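You operate a simulated robot arm through the tools that you are given. There is no shell and no other tool. Be economical: measure what you need, move in short steps, check, and stop when the job is done.

Carry out the task below with a simulated robot arm. There is one attempt and no reset: what you move stays moved.

TASK
Take the sock box on the bare side of the long bench and put it away on the middle shelf of bay 25. Put the white sheet marked "92" from the middle of the long bench on the bench top before the bright monitor and the white sheet labelled "circle" on the top centre hp pile top. Put the green band on the front of the grey plate. Put the green rolled hat on the bench top before the bright monitor away on the narrow bench top under the window. Fetch the black pack from the far end of the long bench and set it on the bare side of the long bench. Fetch the pink box labelled "socks" from the bare side of the long bench and set it on the desk end of the long bench. Open the left bin flap. Do these in any order.
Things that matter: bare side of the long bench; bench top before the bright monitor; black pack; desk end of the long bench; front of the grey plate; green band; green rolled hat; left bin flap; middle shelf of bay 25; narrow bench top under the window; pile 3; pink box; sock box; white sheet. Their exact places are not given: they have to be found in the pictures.

The check looks at the end state, three seconds after you hand in, the way a careful person would. Anything else that was tipped, shoved, dropped, spilled or broken makes it a failure. Flat cloth is picked up by pressing the open fingertips on it (5 to 10 N) and closing them slowly along it; thin cloth reads only 2 to 8 mm in the jaws.

THE ROBOT
A 7-joint arm with a two-finger parallel gripper on a trunk, on a base that drives. Base frame: it is fixed to the floor where the robot stands at the start and does not move with it; the origin is under the middle of the robot, x ahead of it, y to its left, z up; the surface under the hand at the start is at about z = 76. Units: cm, degrees, N and s.
Its first joint turns from -166.0 to 166.0 degrees. Places, roughly: bare side of the long bench [70, 50, 80]; bench top before the bright monitor [140, -200, 80]; black pack [150, 100, 75]; desk end of the long bench [80, -200, 80]; front of the grey plate (40x25 cm) [308, -182, 80]; green band (4x4x3 cm) [80, -120, 80]; green rolled hat [150, -150, 75]; left bin flap [-110, 80, 100]; middle shelf of bay 25 [-140, -250, 100]; narrow bench top under the window (22x96 cm) [610, -136, 80]; pile 3 [-140, -340, 150]; pink box [75, 125, 75]; sock box [75, 0, 75]; white sheet [50, -100, 75]. Payload 1.57 kg.
The tool frame sits at the grasp point between the pads (the TCP): z along the fingers, y along the line on which they close. The tips reach 3 cm beyond it. Largest opening 8 cm; finger width 1.7, thickness 1.2; the body of the gripper, 4 by 8.2 cm, starts 8 cm behind the TCP.
Orientation is that of the tool frame in the base frame, as a unit quaternion [x, y, z, w]. With the fingers straight down and closing along the base's y, the tool's x points along the base's -x, its y along +y and its z along -z.

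THE INTERFACE
- The arm moves only by the tool apply_moves. Its argument "plan" is one flat list of numbers, 6 for each row, row after row: the shift along the tool's x, y, z in cm, then the turn, a rotation vector about the tool's x, y, z in degrees. In form: [x, y, z, wx, wy, wz, x, y, z, wx, wy, wz, ...]. A call has 1 to 12 rows; each row shifts and turns the commanded pose from where the row before left it, along the tool's axes as they then stand. "grip" is the closure, from 0 (fully open) to 1 (shut), set as the call begins (left out, the last holds). A row lasts 0.2 s, in which the tool goes at most 5 cm and 8.6 degrees; a call with a longer step from one row to the next is refused whole, and so is a gripper value outside its range. Where a pose cannot be reached the arm comes as near as it can. A force on the tool above 40 N (or 10 N above the force at the start of the call, whichever is more), or a blocked arm, ends the call early, and 0.2 s more pass. The fingers move at their own pace (about 15.3 cm/s each) and stop on an object; they squeeze with about 27 N. The grip force told is the motor's: it shows also when the fingers shut on nothing. Time passes only in rows, and 0.2 s behind the last, so rows that do not move let the fingers close. The reply holds the time, the measured pose of the TCP, the force on the tool along the base axes, the opening and the grip force, in the units named above and with some noise, with the torque about the TCP (base axes, N m) and any sound that the robot's microphone picked up.
- Cameras (640 x 400 px; columns grow to the right, rows downward): "scene" is now at [-2.55, 19.15, 137.19]; the picture's right is [0.04, -1.00, 0.00], its down [-0.62, -0.03, -0.79] and it looks along [0.79, 0.03, -0.62] (base axes); focal length 214 px, centre (320, 200). "wrist" rides on the gripper at [7.2, -0.7, -12.2] in the tool frame; the picture's right is [0.09, 1.00, 0.00], its down [-0.84, 0.08, -0.54] and it looks along [-0.54, 0.05, 0.84] (tool axes); focal length 238 px, centre (320, 200).
- camera(camera): a new picture of that camera. No time passes.
- drive_base(legs): drives the robot by 1 to 6 legs, each [ahead, left, turn to the left] in cm, cm and degrees, along the robot's own axes; the way and the turn of a leg run together, so that a leg with both is an arc; at most 150 cm and 180 degrees a leg. The arm and the cameras ride along, it lands a little off, and it stops where it bumps. It gives what a move gives.
- pan_tilt(pan, tilt): turns the head with the scene camera to pan (to the left, within 143 degrees either way) and tilt (down, from -29 to 69), counted from straight ahead of the robot. It gives what a move gives.
- point_at(camera, pixels): for up to 12 pixels [column, row] of the newest picture of that camera ("zoom" is the newest enlarged one), the place [x, y, z] in the base frame of the surface seen there, good to about 0.2 cm, but the place of the scene camera against the robot may be out by one fixed shift of up to 1.8 cm in any direction. No time passes.
- zoom(camera, box): a new picture of the part [left, top, right, bottom] of that camera's present view, enlarged. No time passes.
- finish_job(): hands the job in; it is judged then, once.

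Keep the steps short. Do not move on a guess: measure, check each grasp and each placing, and mend mistakes. In all there are 145 turns and 180 pictures (those below and enlarged ones count). Leave the gripper open and the arm clear of the work at the hand-in unless told otherwise, and finish with a single line.

The tools are called by a JSON object that holds its "fn" and its "kwargs". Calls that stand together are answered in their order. apply_moves: Moves the arm, as the interface text tells. Its arguments: {"type":"object","properties":{"plan":{"type":"array","items":{"type":"number"}},"grip":{"type":"number"}},"required":["plan"]} The other tools are called the same way: drive_base (legs) drives the base; pan_tilt (pan, tilt) turns the head that bears the scene camera; camera (camera) takes a picture; point_at (camera, pixels) gives the place of the surface under pixels of a picture; zoom (camera, box) takes an enlarged picture of a part of a camera's view; finish_job () hands the job in.

At the start:

```text
time: 0.0
position: [58.91, 12.65, 100.9]
tool_rot: [0.0, 1.0, 0.0, 0.0]
force: [0.2, -0.1, -0.1]
torque: [0.01, 0.0, -0.01]
width: 7.98
grip_force: 0.2
robot x, y, heading: [0.07, -0.09, 0.1]
head pan, tilt: [2.4, 38.1]
```

scene: 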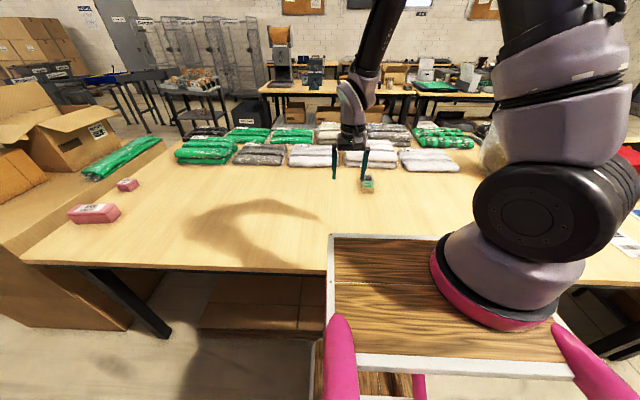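
wrist: 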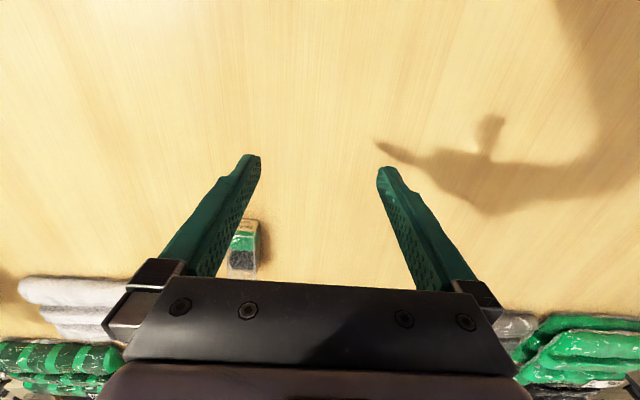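

I'll look around first: head to the left, then to the right.

{"fn": "zoom", "kwargs": {"camera": "scene", "box": [0, 60, 320, 260]}}

{"fn": "zoom", "kwargs": {"camera": "scene", "box": [200, 40, 520, 240]}}

{"fn": "pan_tilt", "kwargs": {"pan": -60, "tilt": 30}}

{"fn": "camera", "kwargs": {"camera": "scene"}}

```text
2.00 times, centred on (160, 160) of scene
```

zoom: 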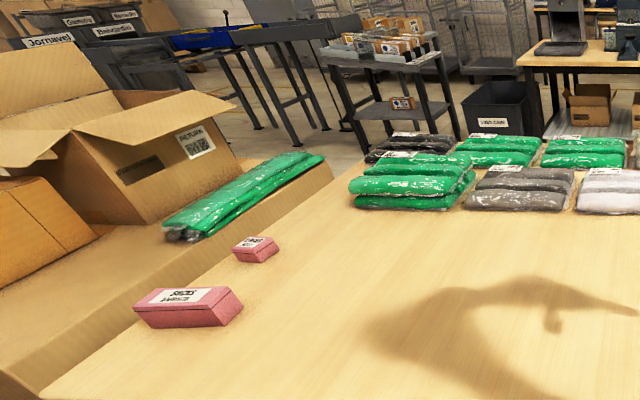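

```text
2.00 times, centred on (360, 140) of scene
```

zoom: 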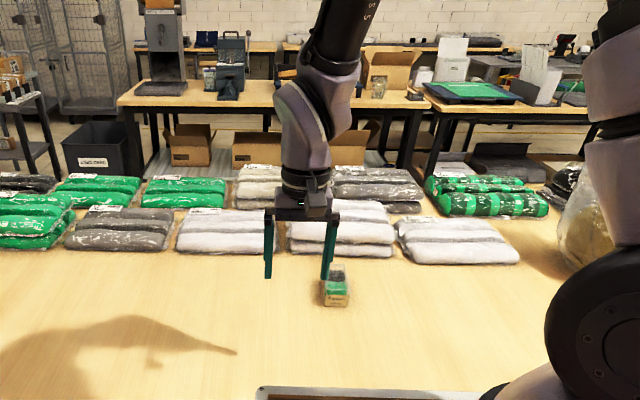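

```text
time: 1.3
position: [58.99, 12.67, 100.89]
tool_rot: [0.0, 1.0, 0.001, 0.0]
force: [-0.2, 0.2, 0.6]
torque: [-0.02, -0.04, 0.0]
width: 8.0
grip_force: 0.0
robot x, y, heading: [0.03, -0.17, -0.1]
head pan, tilt: [-60.0, 30.0]
```

```text
175 pictures are left
```

scene: 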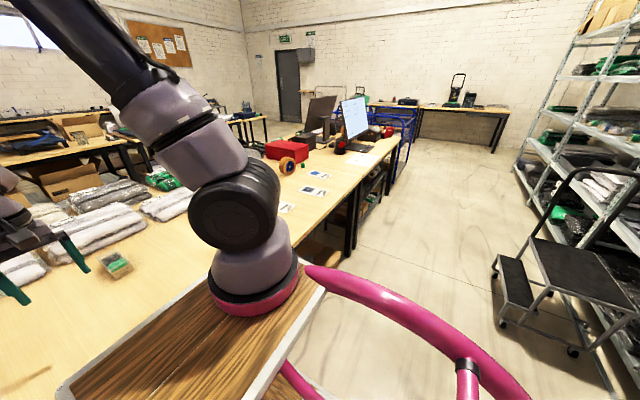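

The bench runs right to the monitor, with shelving behind right. I'll zoom there and measure, then look further round.

{"fn": "zoom", "kwargs": {"camera": "scene", "box": [240, 80, 440, 220]}}

{"fn": "point_at", "kwargs": {"camera": "scene", "pixels": [[115, 265], [287, 207], [313, 190], [320, 174], [290, 164], [353, 172], [340, 148], [285, 150], [390, 150], [340, 205], [300, 180], [370, 160]]}}

{"fn": "pan_tilt", "kwargs": {"pan": -120, "tilt": 15}}

{"fn": "camera", "kwargs": {"camera": "scene"}}

```text
2.86 times, centred on (340, 150) of scene
```

zoom: 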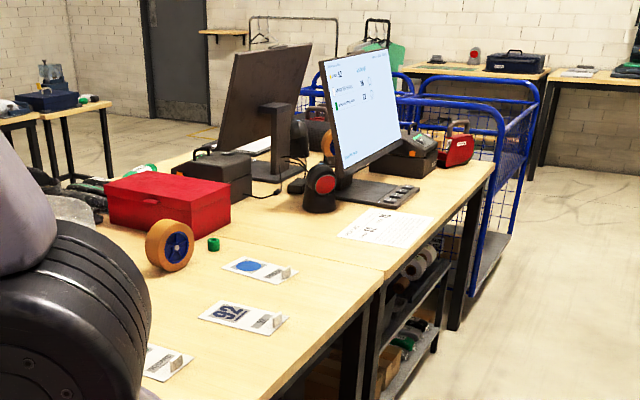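

```text
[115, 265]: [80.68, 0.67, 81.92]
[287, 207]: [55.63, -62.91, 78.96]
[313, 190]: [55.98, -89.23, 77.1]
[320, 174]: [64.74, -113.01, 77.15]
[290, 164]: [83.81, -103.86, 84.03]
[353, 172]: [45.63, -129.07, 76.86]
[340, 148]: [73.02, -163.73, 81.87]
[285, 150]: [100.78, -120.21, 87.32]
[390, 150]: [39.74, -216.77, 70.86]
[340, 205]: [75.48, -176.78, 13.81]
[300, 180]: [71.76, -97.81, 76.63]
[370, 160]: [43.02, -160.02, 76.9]
```

```text
time: 2.6
position: [59.1, 12.67, 100.93]
tool_rot: [0.0, 1.0, 0.0, 0.0]
force: [-0.7, -0.7, 0.0]
torque: [0.01, 0.03, 0.01]
width: 8.0
grip_force: 0.1
robot x, y, heading: [0.07, 0.32, 0.2]
head pan, tilt: [-120.0, 15.0]
```

```text
173 pictures are left
```

scene: 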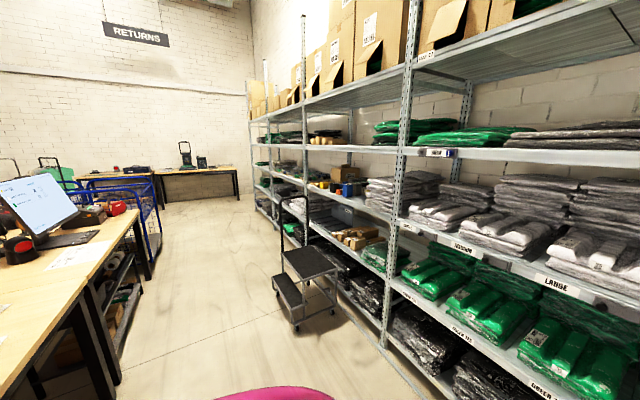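

Now the rack: zoom for bay labels.

{"fn": "zoom", "kwargs": {"camera": "scene", "box": [240, 0, 440, 200]}}

{"fn": "zoom", "kwargs": {"camera": "scene", "box": [260, 100, 420, 260]}}

{"fn": "zoom", "kwargs": {"camera": "scene", "box": [400, 20, 640, 300]}}

{"fn": "pan_tilt", "kwargs": {"pan": 143, "tilt": 20}}

{"fn": "camera", "kwargs": {"camera": "scene"}}

{"fn": "pan_tilt", "kwargs": {"pan": 80, "tilt": 25}}

{"fn": "camera", "kwargs": {"camera": "scene"}}

```text
2.00 times, centred on (340, 100) of scene
```

zoom: 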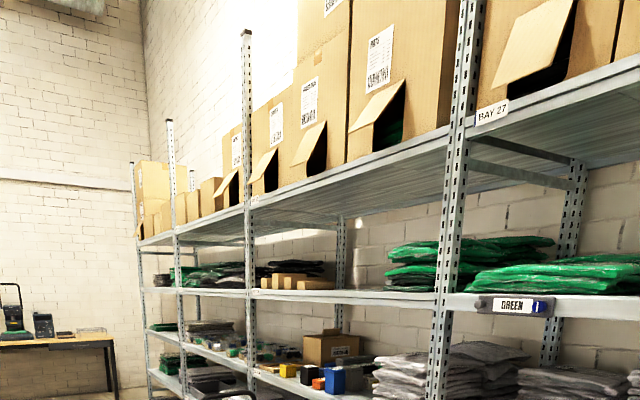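

```text
2.50 times, centred on (340, 180) of scene
```

zoom: 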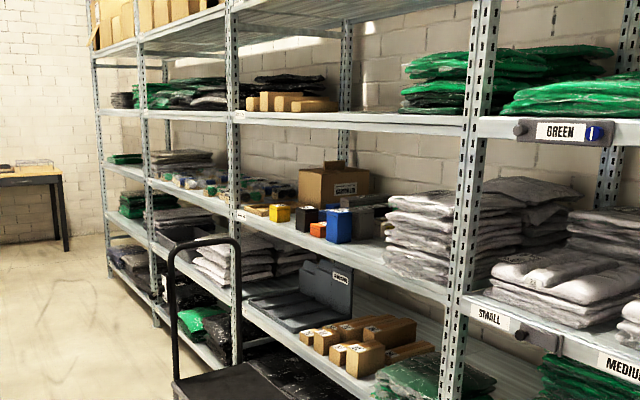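

```text
1.43 times, centred on (520, 160) of scene
```

zoom: 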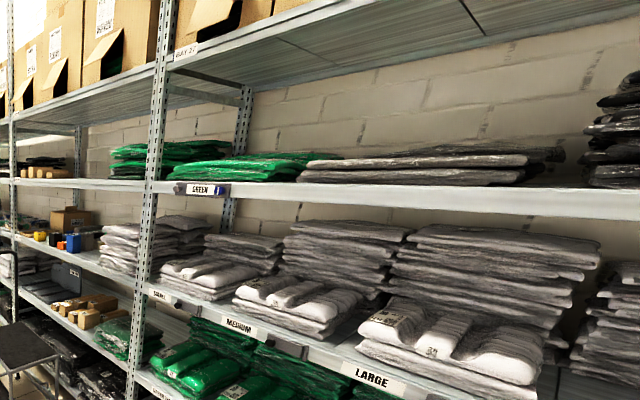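

```text
time: 6.3
position: [59.09, 12.74, 100.98]
tool_rot: [0.0, 1.0, 0.0, 0.0]
force: [-0.4, 0.7, -0.3]
torque: [-0.04, 0.0, 0.0]
width: 8.0
grip_force: 0.1
robot x, y, heading: [0.04, 0.05, 0.0]
head pan, tilt: [143.0, 20.0]
```

```text
169 pictures are left
```

scene: 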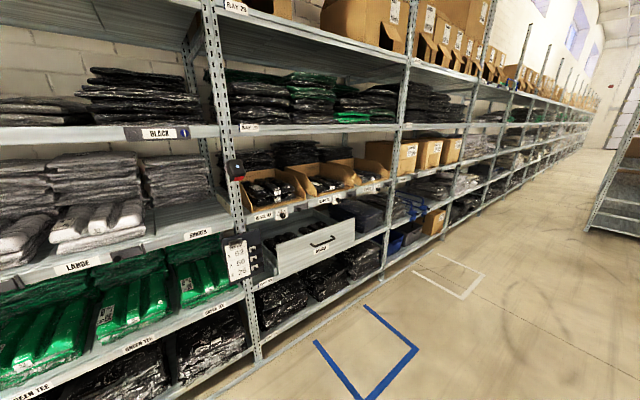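

```text
time: 7.6
position: [58.92, 12.63, 100.88]
tool_rot: [-0.001, 1.0, 0.0, 0.0]
force: [-0.3, -0.4, 0.2]
torque: [0.01, 0.03, -0.01]
width: 7.99
grip_force: 0.0
robot x, y, heading: [-0.28, 0.09, -0.2]
head pan, tilt: [80.0, 25.0]
```

```text
168 pictures are left
```

scene: 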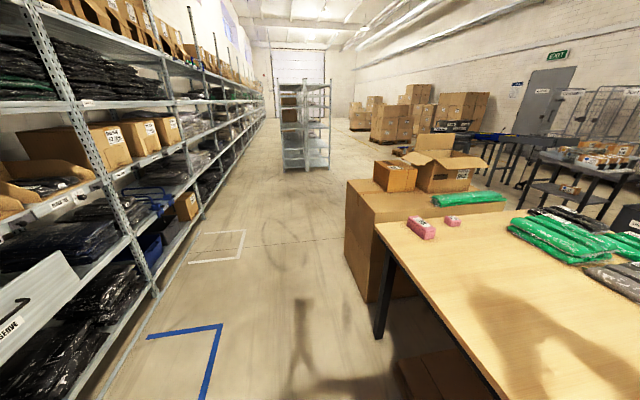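

Back to the left/rear for the bins, zoomed.

{"fn": "pan_tilt", "kwargs": {"pan": 135, "tilt": 20}}

{"fn": "zoom", "kwargs": {"camera": "scene", "box": [160, 100, 400, 300]}}

{"fn": "point_at", "kwargs": {"camera": "zoom", "pixels": [[193, 233], [208, 220], [230, 210], [290, 200], [370, 180], [450, 160], [310, 290], [265, 400], [190, 360], [300, 120], [200, 110], [100, 200]]}}

{"fn": "zoom", "kwargs": {"camera": "scene", "box": [180, 140, 300, 230]}}

```text
time: 8.9
position: [58.96, 12.72, 100.9]
tool_rot: [0.001, 1.0, 0.0, 0.0]
force: [-0.4, -0.1, 0.1]
torque: [-0.01, 0.04, -0.01]
width: 8.02
grip_force: 0.1
robot x, y, heading: [-0.08, -0.03, 0.2]
head pan, tilt: [135.0, 20.0]
```

```text
2.00 times, centred on (280, 200) of scene
```

zoom: 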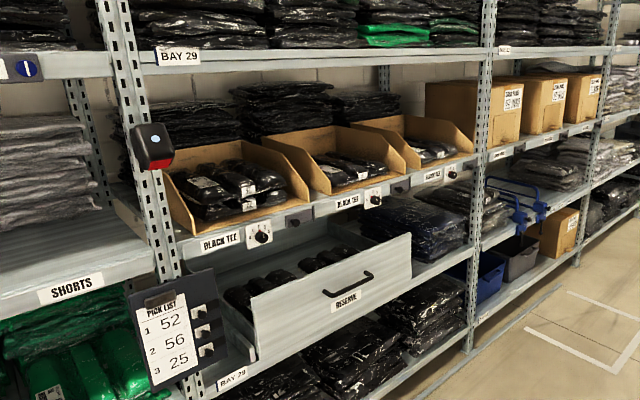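

```text
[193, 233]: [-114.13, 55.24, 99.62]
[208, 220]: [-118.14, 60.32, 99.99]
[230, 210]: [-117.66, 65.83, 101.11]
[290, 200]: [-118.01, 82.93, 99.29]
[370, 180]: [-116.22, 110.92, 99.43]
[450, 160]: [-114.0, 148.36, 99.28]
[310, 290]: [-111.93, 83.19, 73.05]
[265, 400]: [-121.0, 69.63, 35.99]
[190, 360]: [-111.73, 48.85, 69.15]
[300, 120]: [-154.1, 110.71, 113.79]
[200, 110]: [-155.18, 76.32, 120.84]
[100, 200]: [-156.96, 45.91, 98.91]
```

```text
4.44 times, centred on (240, 185) of scene
```

zoom: 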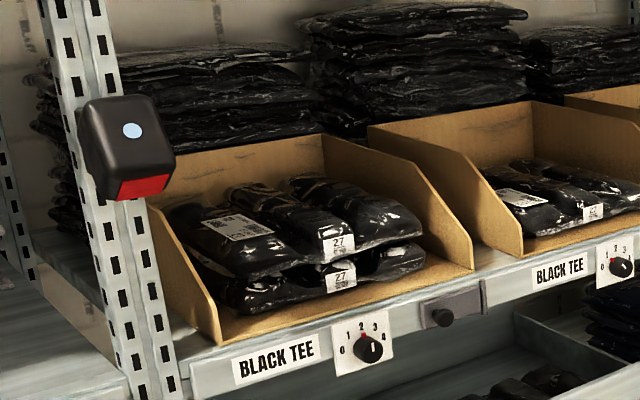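

Now look ahead again and measure the sock box, black pack, pink boxes and bench edges.

{"fn": "pan_tilt", "kwargs": {"pan": 20, "tilt": 35}}

{"fn": "camera", "kwargs": {"camera": "scene"}}

{"fn": "zoom", "kwargs": {"camera": "scene", "box": [120, 100, 320, 225]}}

{"fn": "zoom", "kwargs": {"camera": "wrist", "box": [180, 180, 320, 290]}}

```text
time: 10.8
position: [58.98, 12.69, 100.98]
tool_rot: [0.0, 1.0, -0.001, 0.001]
force: [-0.9, 0.3, 0.0]
torque: [-0.05, 0.0, 0.04]
width: 8.01
grip_force: 0.1
robot x, y, heading: [-0.03, 0.43, -0.2]
head pan, tilt: [20.0, 35.0]
```

```text
165 pictures are left
```

scene: 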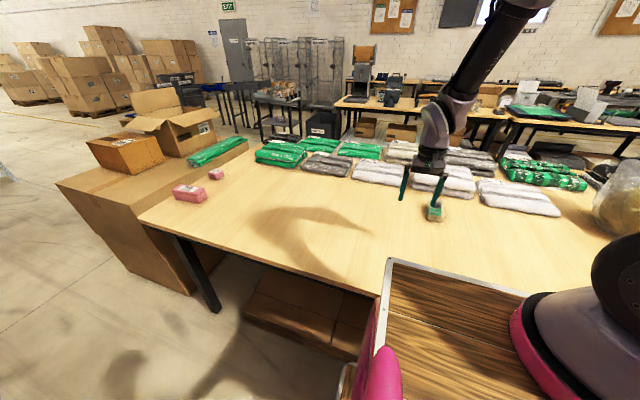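

```text
3.20 times, centred on (220, 162) of scene
```

zoom: 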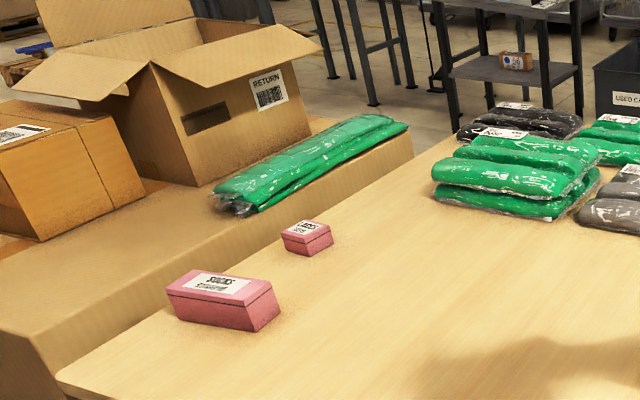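

```text
3.64 times, centred on (250, 235) of wrist
```

zoom: 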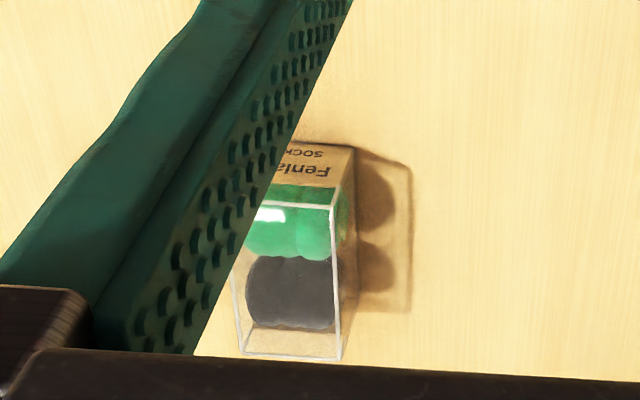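

{"fn": "zoom", "kwargs": {"camera": "scene", "box": [160, 150, 250, 220]}}

{"fn": "point_at", "kwargs": {"camera": "zoom", "pixels": [[95, 235], [320, 225], [320, 300], [95, 310], [220, 335], [360, 150], [430, 110], [395, 180], [200, 265]]}}

{"fn": "point_at", "kwargs": {"camera": "scene", "pixels": [[282, 137], [435, 208], [430, 213], [440, 213], [139, 219], [282, 165], [378, 292], [380, 150]]}}

{"fn": "point_at", "kwargs": {"camera": "wrist", "pixels": [[254, 225], [246, 221], [248, 245], [234, 270], [253, 275], [258, 224], [250, 300]]}}

{"fn": "zoom", "kwargs": {"camera": "scene", "box": [400, 160, 460, 230]}}

```text
5.71 times, centred on (205, 185) of scene
```

zoom: 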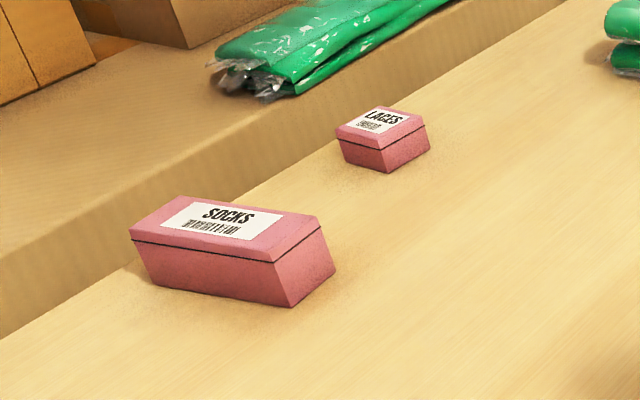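

```text
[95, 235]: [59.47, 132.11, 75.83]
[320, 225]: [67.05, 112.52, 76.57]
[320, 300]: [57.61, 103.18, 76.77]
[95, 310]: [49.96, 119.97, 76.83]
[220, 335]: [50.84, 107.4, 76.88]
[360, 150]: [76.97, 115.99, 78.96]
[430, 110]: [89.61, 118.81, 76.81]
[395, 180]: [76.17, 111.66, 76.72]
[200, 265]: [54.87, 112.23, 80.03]
```

```text
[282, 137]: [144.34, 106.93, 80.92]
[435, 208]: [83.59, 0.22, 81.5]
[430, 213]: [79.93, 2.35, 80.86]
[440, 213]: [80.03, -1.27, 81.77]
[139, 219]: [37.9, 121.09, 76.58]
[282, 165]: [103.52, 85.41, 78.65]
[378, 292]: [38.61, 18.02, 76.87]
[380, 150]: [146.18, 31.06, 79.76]
```

```text
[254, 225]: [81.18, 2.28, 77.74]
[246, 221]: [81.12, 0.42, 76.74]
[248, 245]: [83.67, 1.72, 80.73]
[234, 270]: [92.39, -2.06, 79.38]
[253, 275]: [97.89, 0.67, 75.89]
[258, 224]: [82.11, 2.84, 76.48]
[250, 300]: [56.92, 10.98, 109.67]
```

```text
5.71 times, centred on (430, 195) of scene
```

zoom: 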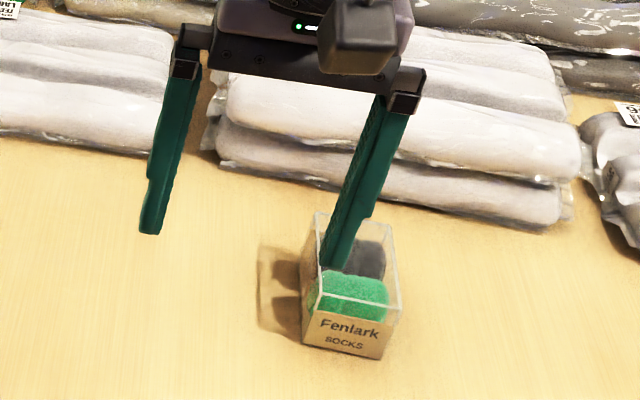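

I see: pink box "SOCKS" is the larger at about [55,112,80]; small one is "LACES". Sock box is the clear carton at about [82,0.5]. Moving the hand over it for a clean wrist view.

{"fn": "apply_moves", "kwargs": {"plan": [-3.3, -3, 0, 0, 0, 0, -3.3, -3, 0, 0, 0, 0, -3.3, -3, 0, 0, 0, 0, -3.3, -3, 0, 0, 0, 0], "grip": 0}}

{"fn": "camera", "kwargs": {"camera": "wrist"}}

```text
time: 11.8
position: [72.22, 0.74, 100.94]
tool_rot: [-0.001, 1.0, 0.0, 0.0]
force: [-0.5, 0.2, -0.1]
torque: [0.01, 0.01, 0.0]
width: 7.99
grip_force: 0.1
robot x, y, heading: [0.2, 0.05, 0.1]
head pan, tilt: [20.0, 35.0]
```

```text
160 pictures are left
```

wrist: 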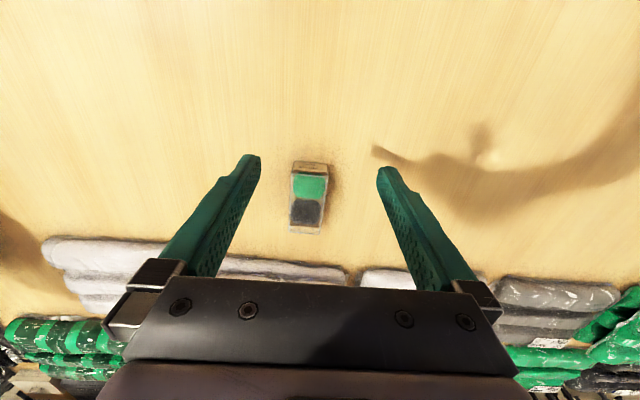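

{"fn": "zoom", "kwargs": {"camera": "wrist", "box": [265, 145, 355, 250]}}

{"fn": "point_at", "kwargs": {"camera": "zoom", "pixels": [[225, 85], [280, 85], [180, 95], [250, 120], [220, 160], [220, 260], [280, 160], [190, 160], [200, 320], [250, 330]]}}

```text
3.81 times, centred on (310, 198) of wrist
```

zoom: 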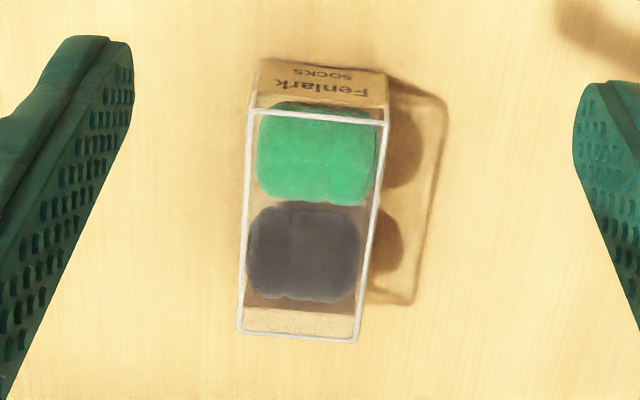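

```text
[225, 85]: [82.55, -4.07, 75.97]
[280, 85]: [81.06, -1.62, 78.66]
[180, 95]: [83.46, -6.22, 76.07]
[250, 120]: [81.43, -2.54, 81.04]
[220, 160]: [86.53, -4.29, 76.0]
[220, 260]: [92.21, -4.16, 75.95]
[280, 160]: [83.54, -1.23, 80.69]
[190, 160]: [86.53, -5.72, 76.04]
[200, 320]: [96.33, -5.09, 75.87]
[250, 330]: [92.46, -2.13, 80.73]
```

{"fn": "point_at", "kwargs": {"camera": "zoom", "pixels": [[249, 113], [384, 123], [241, 330], [355, 337], [367, 240], [245, 220], [300, 150], [300, 250]]}}

```text
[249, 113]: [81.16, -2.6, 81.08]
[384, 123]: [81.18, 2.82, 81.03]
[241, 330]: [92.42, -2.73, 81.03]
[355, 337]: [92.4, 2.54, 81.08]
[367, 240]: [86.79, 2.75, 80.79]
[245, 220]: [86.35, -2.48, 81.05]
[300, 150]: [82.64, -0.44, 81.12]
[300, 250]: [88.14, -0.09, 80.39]
```

Box is 5.4 wide (y −2.6..2.7), x 81.2–92.4, top z 81. Go above, then down to TCP z 79.8, and close.

{"fn": "apply_moves", "kwargs": {"plan": [-4.87, -0.2, 0, 0, 0, 0, -4.87, -0.2, 0, 0, 0, 0, -4.86, -0.3, 0, 0, 0, 0, 0, 0, 4.2, 0, 0, 0, 0, 0, 4.2, 0, 0, 0, 0, 0, 4.2, 0, 0, 0, 0, 0, 4.2, 0, 0, 0, 0, 0, 4.2, 0, 0, 0]}}

{"fn": "apply_moves", "kwargs": {"plan": [0, 0, 0, 0, 0, 0, 0, 0, 0, 0, 0, 0, 0, 0, 0, 0, 0, 0], "grip": 1}}

```text
time: 13.6
position: [86.9, -0.06, 79.9]
tool_rot: [0.0, 1.0, 0.0, 0.002]
force: [-0.1, 0.3, 0.5]
torque: [0.0, 0.0, 0.01]
width: 8.0
grip_force: 0.0
robot x, y, heading: [0.43, -0.03, -0.2]
head pan, tilt: [20.0, 35.0]
```

```text
time: 14.4
position: [86.87, -0.07, 79.84]
tool_rot: [0.0, 1.0, -0.001, -0.001]
force: [0.0, -0.4, 0.1]
torque: [0.0, -0.03, -0.03]
width: 5.76
grip_force: 26.9
robot x, y, heading: [-0.0, -0.35, 0.0]
head pan, tilt: [20.0, 35.0]
```

Held (5.76). Lift and pull in, then look toward the rack for the step stool and bay 25.

{"fn": "apply_moves", "kwargs": {"plan": [0, 0, -5, 0, 0, 0, 0, 0, -5, 0, 0, 0, 0, 0, -5, 0, 0, 0, 0, 0, -5, 0, 0, 0, 4.5, 0, -5, 0, 0, 0, 5, 0, 0, 0, 0, 0, 5, 0, 0, 0, 0, 0, 5, 0, 0, 0, 0, 0, 5, 0, 0, 0, 0, 0, 5, 0, 0, 0, 0, 0]}}

{"fn": "pan_tilt", "kwargs": {"pan": -105, "tilt": 25}}

{"fn": "camera", "kwargs": {"camera": "scene"}}

{"fn": "point_at", "kwargs": {"camera": "scene", "pixels": [[320, 230], [330, 290], [350, 330], [370, 180], [400, 240], [300, 120]]}}

```text
refused: row 5 steps farther than a row can; nothing moved
```

```text
time: 16.4
position: [86.84, -0.16, 79.81]
tool_rot: [0.0, 1.0, 0.0, 0.0]
force: [0.1, -0.2, 0.0]
torque: [0.03, 0.04, 0.0]
width: 5.8
grip_force: 27.1
robot x, y, heading: [0.1, 0.08, -0.1]
head pan, tilt: [-105.0, 25.0]
```

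```text
158 pictures are left
```

scene: 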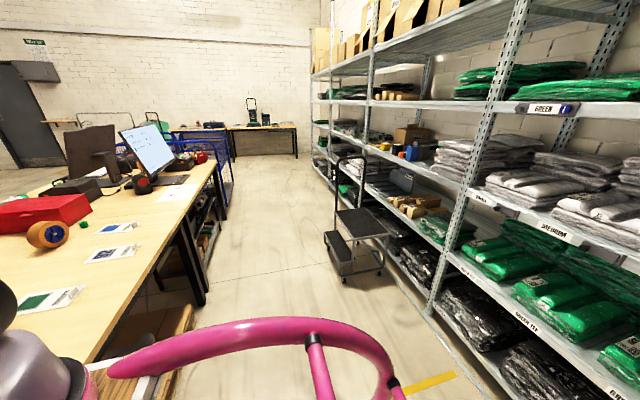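

```text
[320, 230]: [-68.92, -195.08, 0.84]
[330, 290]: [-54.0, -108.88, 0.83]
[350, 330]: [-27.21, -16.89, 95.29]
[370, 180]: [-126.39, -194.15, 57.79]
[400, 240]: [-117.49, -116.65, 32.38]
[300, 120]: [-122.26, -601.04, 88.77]
```

{"fn": "apply_moves", "kwargs": {"plan": [0, 0, -5, 0, 0, 0, 0, 0, -5, 0, 0, 0, 0, 0, -5, 0, 0, 0, 0, 0, -5, 0, 0, 0, 0, 0, -5, 0, 0, 0, 5, 0, 0, 0, 0, 0, 5, 0, 0, 0, 0, 0, 5, 0, 0, 0, 0, 0, 5, 0, 0, 0, 0, 0, 5, 0, 0, 0, 0, 0]}}

{"fn": "zoom", "kwargs": {"camera": "scene", "box": [300, 60, 460, 300]}}

{"fn": "point_at", "kwargs": {"camera": "scene", "pixels": [[345, 240], [330, 235], [345, 280], [383, 262], [360, 155], [335, 155], [435, 300], [362, 250], [418, 185], [390, 155], [330, 200], [370, 100]]}}

```text
time: 18.6
position: [61.83, 0.06, 104.64]
tool_rot: [0.0, 1.0, 0.0, 0.0]
force: [1.1, 0.9, 0.1]
torque: [-0.01, 0.03, -0.03]
width: 0.0
grip_force: 21.1
robot x, y, heading: [-0.11, -0.2, -0.1]
head pan, tilt: [-105.0, 25.0]
```

```text
1.67 times, centred on (380, 180) of scene
```

zoom: 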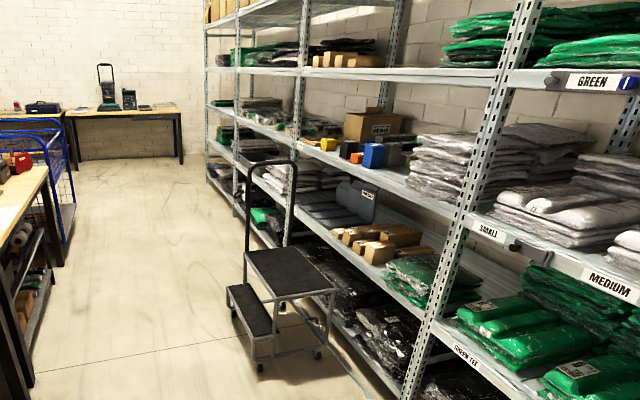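

```text
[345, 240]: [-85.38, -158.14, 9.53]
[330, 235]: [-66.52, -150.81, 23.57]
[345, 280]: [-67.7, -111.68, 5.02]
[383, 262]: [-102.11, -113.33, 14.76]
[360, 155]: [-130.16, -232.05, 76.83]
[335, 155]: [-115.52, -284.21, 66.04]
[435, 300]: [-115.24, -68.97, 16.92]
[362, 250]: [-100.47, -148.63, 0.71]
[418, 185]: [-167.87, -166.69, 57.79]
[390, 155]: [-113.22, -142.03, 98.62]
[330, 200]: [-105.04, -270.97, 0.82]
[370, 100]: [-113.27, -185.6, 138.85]
```

The box slipped out (width 0). Looking for where it is.

{"fn": "camera", "kwargs": {"camera": "wrist"}}

{"fn": "pan_tilt", "kwargs": {"pan": 0, "tilt": 35}}

{"fn": "camera", "kwargs": {"camera": "scene"}}

```text
156 pictures are left
```

wrist: 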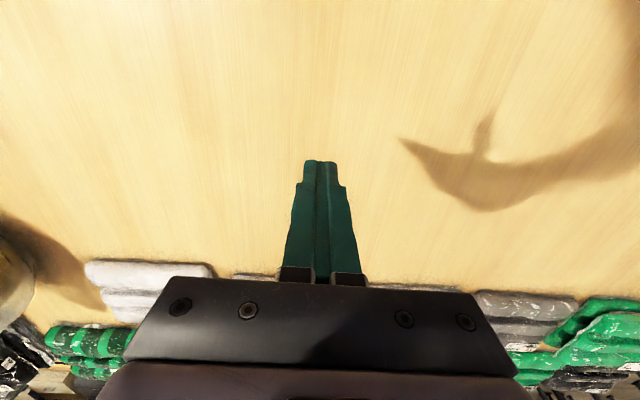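

```text
time: 20.5
position: [61.94, 0.03, 104.69]
tool_rot: [-0.001, 1.0, 0.0, 0.0]
force: [0.4, 0.5, -0.1]
torque: [-0.02, -0.02, 0.0]
width: 0.01
grip_force: 20.9
robot x, y, heading: [0.31, -0.11, 0.0]
head pan, tilt: [0.0, 35.0]
```

```text
155 pictures are left
```

scene: 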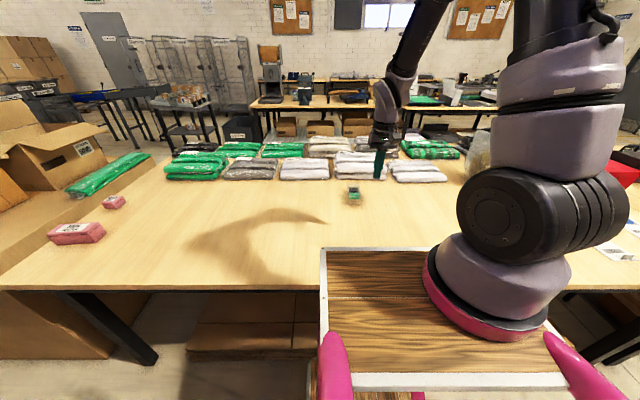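

It still stands on the bench at pixel (353,195). Reopen, return above it and re-measure.

{"fn": "apply_moves", "kwargs": {"plan": [-3.5, 0, 0, 0, 0, 0, -3.5, 0, 0, 0, 0, 0, -3, 0, 1, 0, 0, 0], "grip": 0}}

{"fn": "zoom", "kwargs": {"camera": "wrist", "box": [265, 145, 355, 250]}}

{"fn": "zoom", "kwargs": {"camera": "scene", "box": [335, 170, 375, 215]}}

```text
time: 21.3
position: [71.73, 0.06, 103.92]
tool_rot: [0.0, 1.0, -0.001, 0.0]
force: [0.0, 0.1, 0.4]
torque: [0.01, -0.01, -0.01]
width: 7.99
grip_force: 0.1
robot x, y, heading: [0.05, -0.16, -0.2]
head pan, tilt: [0.0, 35.0]
```

```text
3.81 times, centred on (310, 198) of wrist
```

zoom: 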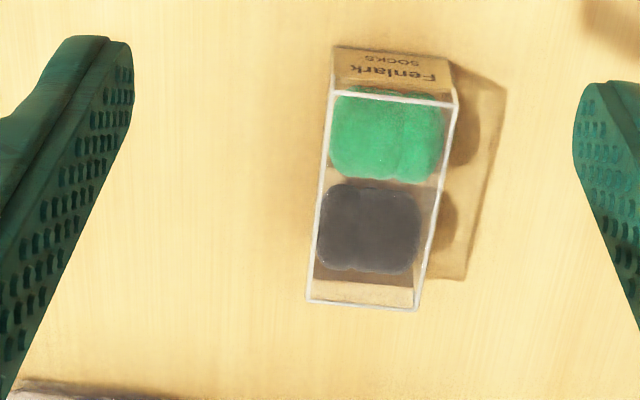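

```text
8.89 times, centred on (355, 192) of scene
```

zoom: 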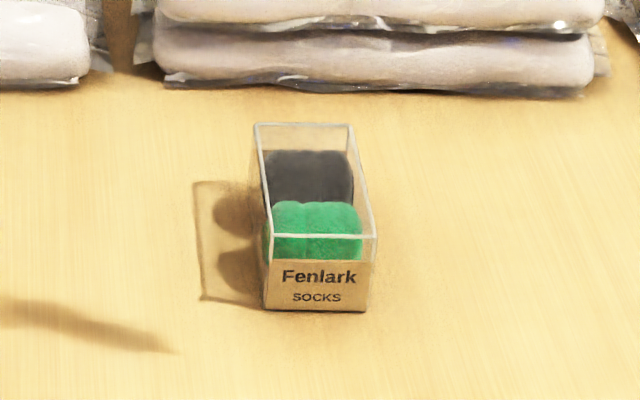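

{"fn": "point_at", "kwargs": {"camera": "wrist", "pixels": [[352.2, 169.4], [385, 173], [346, 224], [374, 225], [351, 196], [382, 190]]}}

```text
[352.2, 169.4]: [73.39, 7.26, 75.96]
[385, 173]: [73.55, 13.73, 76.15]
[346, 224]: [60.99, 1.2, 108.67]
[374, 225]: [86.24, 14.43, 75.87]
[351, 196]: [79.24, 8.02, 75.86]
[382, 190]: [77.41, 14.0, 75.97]
```

{"fn": "point_at", "kwargs": {"camera": "wrist", "pixels": [[314, 169.7], [345, 173], [307.3, 224.2], [334.5, 225.8], [310.8, 196], [340.2, 196]]}}

```text
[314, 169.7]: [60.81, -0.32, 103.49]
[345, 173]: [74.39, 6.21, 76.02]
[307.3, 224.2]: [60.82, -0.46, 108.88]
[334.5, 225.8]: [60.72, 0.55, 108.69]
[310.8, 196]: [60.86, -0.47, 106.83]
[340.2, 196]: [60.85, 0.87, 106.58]
```

{"fn": "zoom", "kwargs": {"camera": "wrist", "box": [265, 145, 355, 250]}}

{"fn": "point_at", "kwargs": {"camera": "zoom", "pixels": [[335, 93], [454, 104], [311, 300], [412, 306], [325, 190], [435, 190]]}}

```text
3.81 times, centred on (310, 198) of wrist
```

zoom: 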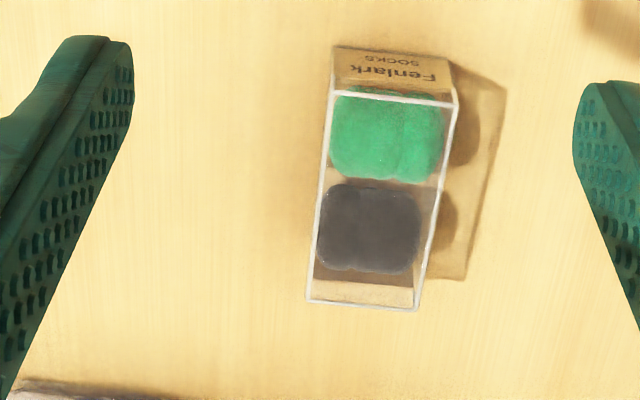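

```text
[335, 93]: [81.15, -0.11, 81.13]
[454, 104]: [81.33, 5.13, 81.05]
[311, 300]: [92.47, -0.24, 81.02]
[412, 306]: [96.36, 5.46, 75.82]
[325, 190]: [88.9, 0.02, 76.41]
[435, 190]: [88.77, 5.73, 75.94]
```

Now y centre is 2.5 (shifted by 2.5), x unchanged. Regrip lower and lift slowly.

{"fn": "apply_moves", "kwargs": {"plan": [-5, 0.8, 0, 0, 0, 0, -5, 0.8, 0, 0, 0, 0, -5, 0.85, 0, 0, 0, 0, 0, 0, 4.9, 0, 0, 0, 0, 0, 4.9, 0, 0, 0, 0, 0, 4.9, 0, 0, 0, 0, 0, 4.9, 0, 0, 0, 0, 0, 4.9, 0, 0, 0]}}

{"fn": "apply_moves", "kwargs": {"plan": [0, 0, 0, 0, 0, 0, 0, 0, 0, 0, 0, 0, 0, 0, 0, 0, 0, 0, 0, 0, 0, 0, 0, 0], "grip": 1}}

{"fn": "apply_moves", "kwargs": {"plan": [0, 0, -0.3, 0, 0, 0, 0, 0, -0.3, 0, 0, 0, 0, 0, -0.4, 0, 0, 0]}}

{"fn": "camera", "kwargs": {"camera": "wrist"}}

```text
refused: row 1 steps farther than a row can; nothing moved
```

```text
time: 22.3
position: [71.92, 0.01, 103.88]
tool_rot: [0.0, 1.0, 0.0, 0.0]
force: [-0.8, 0.0, 0.1]
torque: [0.0, -0.01, 0.04]
width: 0.02
grip_force: 21.2
robot x, y, heading: [0.09, -0.17, -0.0]
head pan, tilt: [0.0, 35.0]
```

```text
time: 23.1
position: [71.68, 0.07, 104.91]
tool_rot: [0.0, 1.0, -0.001, 0.0]
force: [0.8, -1.4, 0.2]
torque: [-0.01, -0.01, -0.01]
width: 0.01
grip_force: 21.5
robot x, y, heading: [-0.23, -0.11, -0.0]
head pan, tilt: [0.0, 35.0]
```

```text
151 pictures are left
```

wrist: 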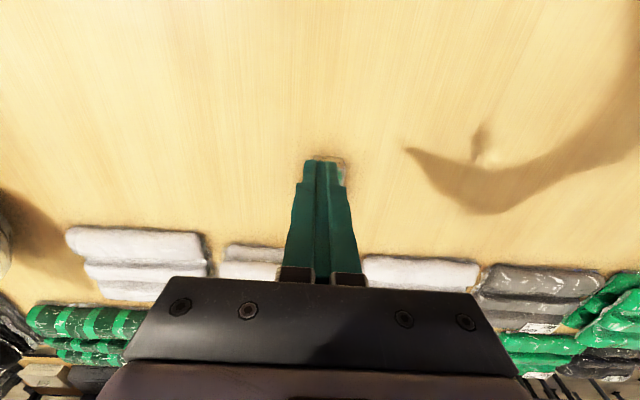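

{"fn": "apply_moves", "kwargs": {"plan": [-4.5, 0.6, 0, 0, 0, 0, -4.5, 0.7, 0, 0, 0, 0, -4.5, 0.6, 0, 0, 0, 0, -1.6, 0.6, 2.5, 0, 0, 0, 0, 0, 4.6, 0, 0, 0, 0, 0, 4.6, 0, 0, 0, 0, 0, 4.6, 0, 0, 0, 0, 0, 4.6, 0, 0, 0, 0, 0, 4.6, 0, 0, 0], "grip": 0}}

{"fn": "apply_moves", "kwargs": {"plan": [0, 0, 0, 0, 0, 0, 0, 0, 0, 0, 0, 0, 0, 0, 0, 0, 0, 0, 0, 0, 0, 0, 0, 0], "grip": 1}}

{"fn": "camera", "kwargs": {"camera": "wrist"}}

{"fn": "apply_moves", "kwargs": {"plan": [0, 0, -0.3, 0, 0, 0, 0, 0, -0.3, 0, 0, 0, 0, 0, -0.4, 0, 0, 0]}}

```text
time: 25.1
position: [86.88, 2.35, 79.47]
tool_rot: [-0.001, 1.0, 0.0, 0.001]
force: [0.0, 0.1, 0.8]
torque: [0.03, -0.02, 0.03]
width: 8.03
grip_force: 0.0
robot x, y, heading: [0.11, 0.08, -0.3]
head pan, tilt: [0.0, 35.0]
```

```text
time: 26.1
position: [86.93, 2.33, 79.54]
tool_rot: [-0.001, 1.0, 0.0, 0.0]
force: [0.2, 1.1, -0.4]
torque: [0.01, 0.0, -0.02]
width: 5.77
grip_force: 26.4
robot x, y, heading: [-0.1, 0.15, 0.2]
head pan, tilt: [0.0, 35.0]
```

```text
150 pictures are left
```

wrist: 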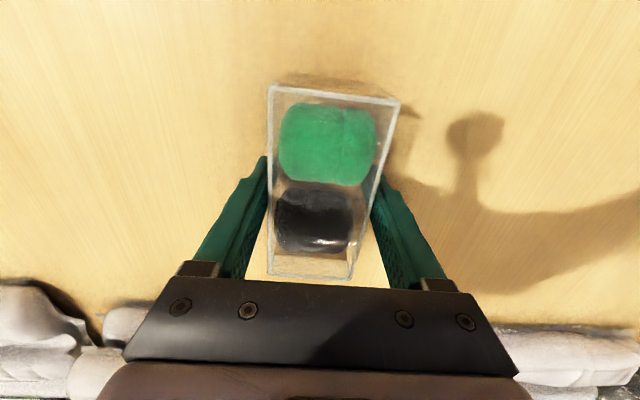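

```text
time: 26.9
position: [86.93, 2.5, 80.38]
tool_rot: [-0.001, 1.0, 0.0, 0.0]
force: [0.6, -0.6, -0.8]
torque: [-0.01, 0.01, -0.01]
width: 5.76
grip_force: 26.7
robot x, y, heading: [0.05, -0.03, -0.0]
head pan, tilt: [0.0, 35.0]
```

Held with a light load. Lift gently and check.

{"fn": "apply_moves", "kwargs": {"plan": [0, 0, -0.5, 0, 0, 0, 0, 0, -1, 0, 0, 0, 0, 0, -1.5, 0, 0, 0, 0, 0, -2, 0, 0, 0, 0, 0, -2, 0, 0, 0, 0, 0, -2, 0, 0, 0, 0, 0, -2, 0, 0, 0, 0, 0, -2, 0, 0, 0, 0, 0, -2, 0, 0, 0, 0, 0, -1.5, 0, 0, 0, 0, 0, -0.5, 0, 0, 0]}}

{"fn": "camera", "kwargs": {"camera": "wrist"}}

```text
time: 29.3
position: [86.81, 2.45, 97.38]
tool_rot: [0.001, 1.0, 0.0, 0.0]
force: [0.8, -0.4, -0.4]
torque: [0.02, 0.03, 0.0]
width: 5.76
grip_force: 26.4
robot x, y, heading: [-0.1, 0.13, -0.2]
head pan, tilt: [0.0, 35.0]
```

```text
149 pictures are left
```

wrist: 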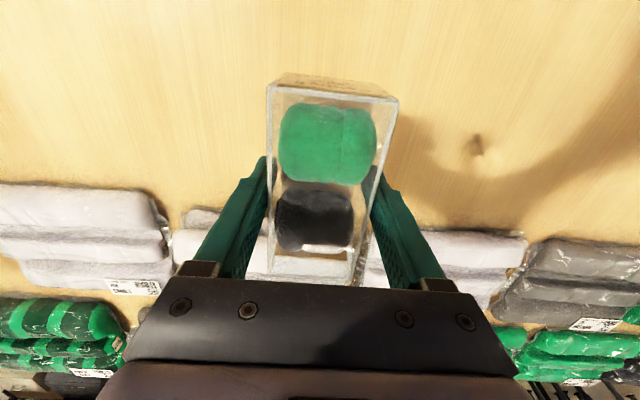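

Good hold. For a shelf placement I want the box gripped with the hand tilted 45°. I'll set it down at x=75 and regrasp tilted.

{"fn": "apply_moves", "kwargs": {"plan": [1, 0, 0, 0, 0, 0, 2, 0, 0, 0, 0, 0, 2, 0, 0, 0, 0, 0, 2, 0, 0, 0, 0, 0, 2, 0, 0, 0, 0, 0, 2, 0, 2, 0, 0, 0, 1, 0, 3, 0, 0, 0, 0, 0, 3, 0, 0, 0, 0, 0, 3, 0, 0, 0, 0, 0, 3, 0, 0, 0, 0, 0, 2, 0, 0, 0, 0, 0, 1, 0, 0, 0]}}

{"fn": "apply_moves", "kwargs": {"plan": [0, 0, 0.5, 0, 0, 0, 0, 0, 0.4, 0, 0, 0]}}

```text
time: 31.9
position: [74.91, 2.4, 80.36]
tool_rot: [0.0, 1.0, 0.001, -0.001]
force: [0.8, 0.1, -0.6]
torque: [-0.01, 0.01, -0.01]
width: 5.72
grip_force: 26.7
robot x, y, heading: [0.29, -0.4, -0.1]
head pan, tilt: [0.0, 35.0]
```

```text
time: 32.5
position: [74.89, 2.37, 79.5]
tool_rot: [0.0, 1.0, 0.0, -0.001]
force: [-0.4, 0.3, -1.7]
torque: [0.0, 0.0, -0.01]
width: 5.77
grip_force: 26.6
robot x, y, heading: [0.17, -0.08, 0.1]
head pan, tilt: [0.0, 35.0]
```

{"fn": "apply_moves", "kwargs": {"plan": [0, 0, 0, 0, 0, 0, 0, 0, 0, 0, 0, 0, 0, 0, -4, 0, 0, 0, 0, 0, -4, 0, 0, 0, 0, 0, 0, 0, -7.5, 0, 0, 0, 0, 0, -7.5, 0, 0, 0, 0, 0, -7.5, 0, 0, 0, 0, 0, -7.5, 0, 0, 0, 0, 0, -7.5, 0, 0, 0, 0, 0, -7.5, 0], "grip": 0}}

{"fn": "camera", "kwargs": {"camera": "wrist"}}

{"fn": "camera", "kwargs": {"camera": "scene"}}

```text
time: 34.7
position: [74.95, 2.42, 87.56]
tool_rot: [0.001, 0.923, -0.001, 0.384]
force: [-0.3, 0.3, -0.1]
torque: [-0.02, 0.05, 0.02]
width: 8.0
grip_force: 0.1
robot x, y, heading: [0.32, -0.03, 0.1]
head pan, tilt: [0.0, 35.0]
```

```text
148 pictures are left
```

wrist: 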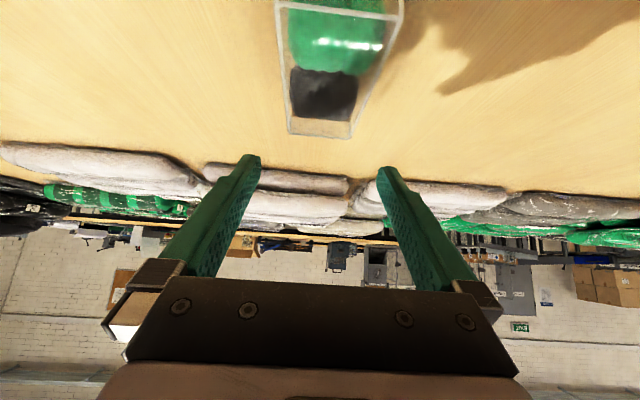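

```text
147 pictures are left
```

scene: 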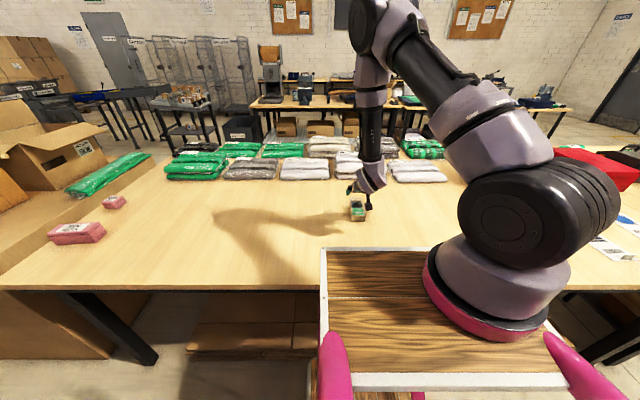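

Tilt correct. Lower along base-down 8.5 cm, close, lift gently.

{"fn": "apply_moves", "kwargs": {"plan": [2, 0, 2, 0, 0, 0, 2, 0, 2, 0, 0, 0, 2, 0, 2, 0, 0, 0]}}

{"fn": "apply_moves", "kwargs": {"plan": [0, 0, 0, 0, 0, 0, 0, 0, 0, 0, 0, 0, 0, 0, 0, 0, 0, 0, 0, 0, 0, 0, 0, 0], "grip": 1}}

{"fn": "apply_moves", "kwargs": {"plan": [-0.3, 0, -0.3, 0, 0, 0, -0.5, 0, -0.5, 0, 0, 0, -1, 0, -1, 0, 0, 0, -1.5, 0, -1.5, 0, 0, 0, -2, 0, -2, 0, 0, 0, -2, 0, -2, 0, 0, 0, -2, 0, -2, 0, 0, 0, -2, 0, -2, 0, 0, 0, -2, 0, -2, 0, 0, 0, -2, 0, -2, 0, 0, 0, -2, 0, -2, 0, 0, 0, -1, 0, -1, 0, 0, 0]}}

{"fn": "camera", "kwargs": {"camera": "wrist"}}

```text
time: 35.5
position: [74.83, 2.64, 78.99]
tool_rot: [0.0, 0.924, -0.001, 0.383]
force: [0.3, -0.6, 0.3]
torque: [0.01, -0.03, -0.01]
width: 8.0
grip_force: 0.1
robot x, y, heading: [-0.25, 0.08, -0.1]
head pan, tilt: [0.0, 35.0]
```

```text
time: 36.5
position: [74.95, 2.59, 78.92]
tool_rot: [0.0, 0.924, 0.0, 0.383]
force: [-0.1, 0.5, 0.1]
torque: [0.02, 0.0, 0.02]
width: 5.78
grip_force: 26.9
robot x, y, heading: [0.23, -0.08, 0.0]
head pan, tilt: [0.0, 35.0]
```

```text
time: 39.1
position: [74.82, 2.47, 104.86]
tool_rot: [0.0, 0.924, 0.0, 0.382]
force: [-0.8, -0.7, -1.0]
torque: [-0.01, 0.01, -0.02]
width: 5.74
grip_force: 27.2
robot x, y, heading: [-0.35, 0.1, -0.0]
head pan, tilt: [0.0, 35.0]
```

```text
146 pictures are left
```

wrist: 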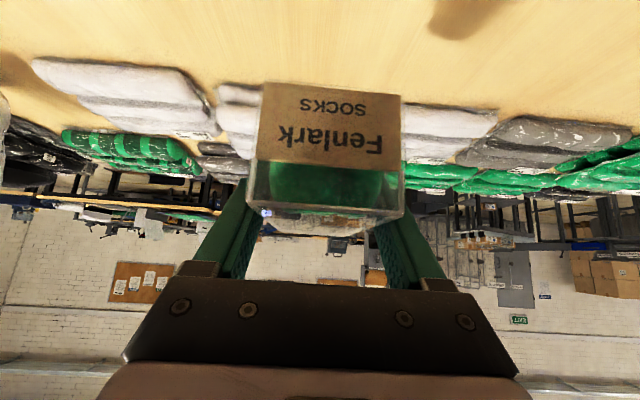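

Box is level in the grip. Lift a bit more, pull in, then back up, turn right and drive along the aisle.

{"fn": "apply_moves", "kwargs": {"plan": [1, 0, -1, 0, 0, 0, 1.4, 0, -1.4, 0, 0, 0, 1.4, 0, -1.4, 0, 0, 0, 1.4, 0, -1.4, 0, 0, 0, 1.4, 0, -1.4, 0, 0, 0, 0, 0, -2.1, 0, 0, 0, -1, 0, -2.1, 0, 0, 0, -1, 0, -1.5, 0, 0, 0]}}

{"fn": "drive_base", "kwargs": {"legs": [[-10, 0, 0], [0, 0, -90], [60, 0, 0]]}}

{"fn": "pan_tilt", "kwargs": {"pan": -45, "tilt": 10}}

{"fn": "camera", "kwargs": {"camera": "scene"}}

```text
time: 40.9
position: [65.65, 3.78, 110.62]
tool_rot: [0.0, 0.924, -0.001, 0.381]
force: [-0.4, -0.2, -0.8]
torque: [0.0, 0.02, -0.01]
width: 5.77
grip_force: 27.1
out of reach, approached as far as the arm can: row 5, 6
robot x, y, heading: [0.07, -0.18, 0.2]
head pan, tilt: [0.0, 35.0]
```

```text
time: 48.9
position: [-7.71, -126.67, 110.77]
tool_rot: [0.657, 0.651, -0.271, 0.268]
force: [0.3, 0.4, -1.0]
torque: [0.02, -0.04, -0.01]
width: 5.76
grip_force: 27.0
robot x, y, heading: [-10.61, -60.82, -90.6]
head pan, tilt: [0.0, 35.0]
```

```text
time: 50.0
position: [-7.76, -126.82, 110.56]
tool_rot: [0.657, 0.65, -0.271, 0.268]
force: [0.6, 0.2, -1.5]
torque: [0.01, -0.03, -0.01]
width: 5.77
grip_force: 27.1
robot x, y, heading: [-10.94, -60.96, -90.6]
head pan, tilt: [-45.0, 10.0]
```

```text
145 pictures are left
```

scene: 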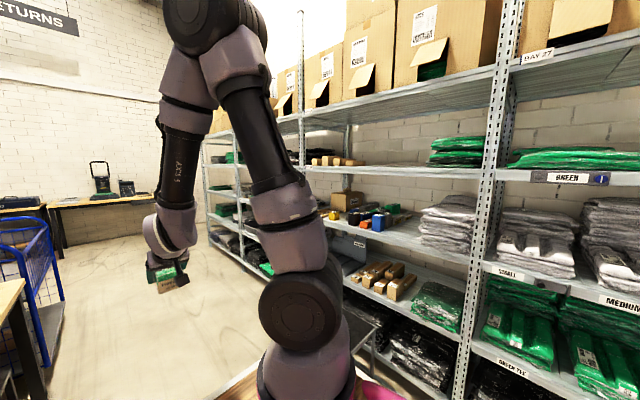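

{"fn": "zoom", "kwargs": {"camera": "scene", "box": [190, 60, 450, 260]}}

{"fn": "drive_base", "kwargs": {"legs": [[90, 0, 0]]}}

{"fn": "pan_tilt", "kwargs": {"pan": -95, "tilt": 5}}

{"fn": "camera", "kwargs": {"camera": "scene"}}

```text
2.00 times, centred on (320, 160) of scene
```

zoom: 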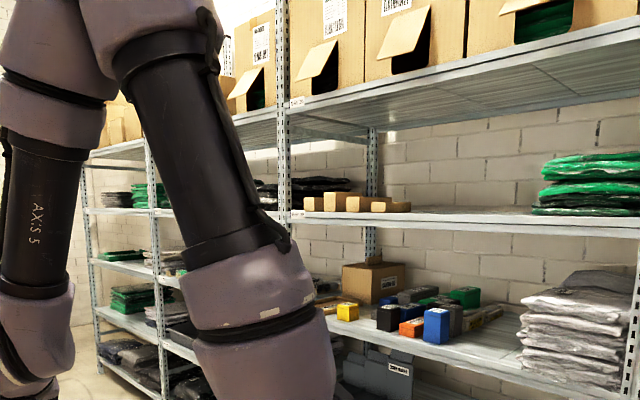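

```text
time: 54.8
position: [-9.04, -216.71, 110.72]
tool_rot: [0.659, 0.649, -0.272, 0.268]
force: [0.2, 0.6, -0.9]
torque: [-0.04, 0.01, 0.0]
width: 5.77
grip_force: 26.9
robot x, y, heading: [-12.0, -150.75, -90.9]
head pan, tilt: [-45.0, 10.0]
```

```text
time: 56.0
position: [-9.18, -216.78, 110.62]
tool_rot: [0.659, 0.648, -0.272, 0.268]
force: [-0.2, -0.3, -1.8]
torque: [0.02, 0.01, 0.01]
width: 5.77
grip_force: 26.6
robot x, y, heading: [-11.96, -150.95, -90.7]
head pan, tilt: [-95.0, 5.0]
```

```text
143 pictures are left
```

scene: 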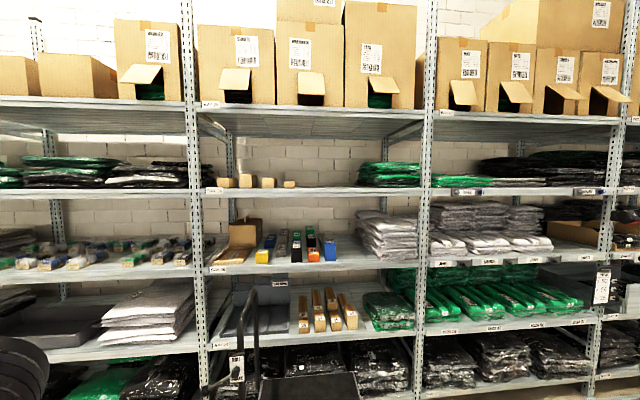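

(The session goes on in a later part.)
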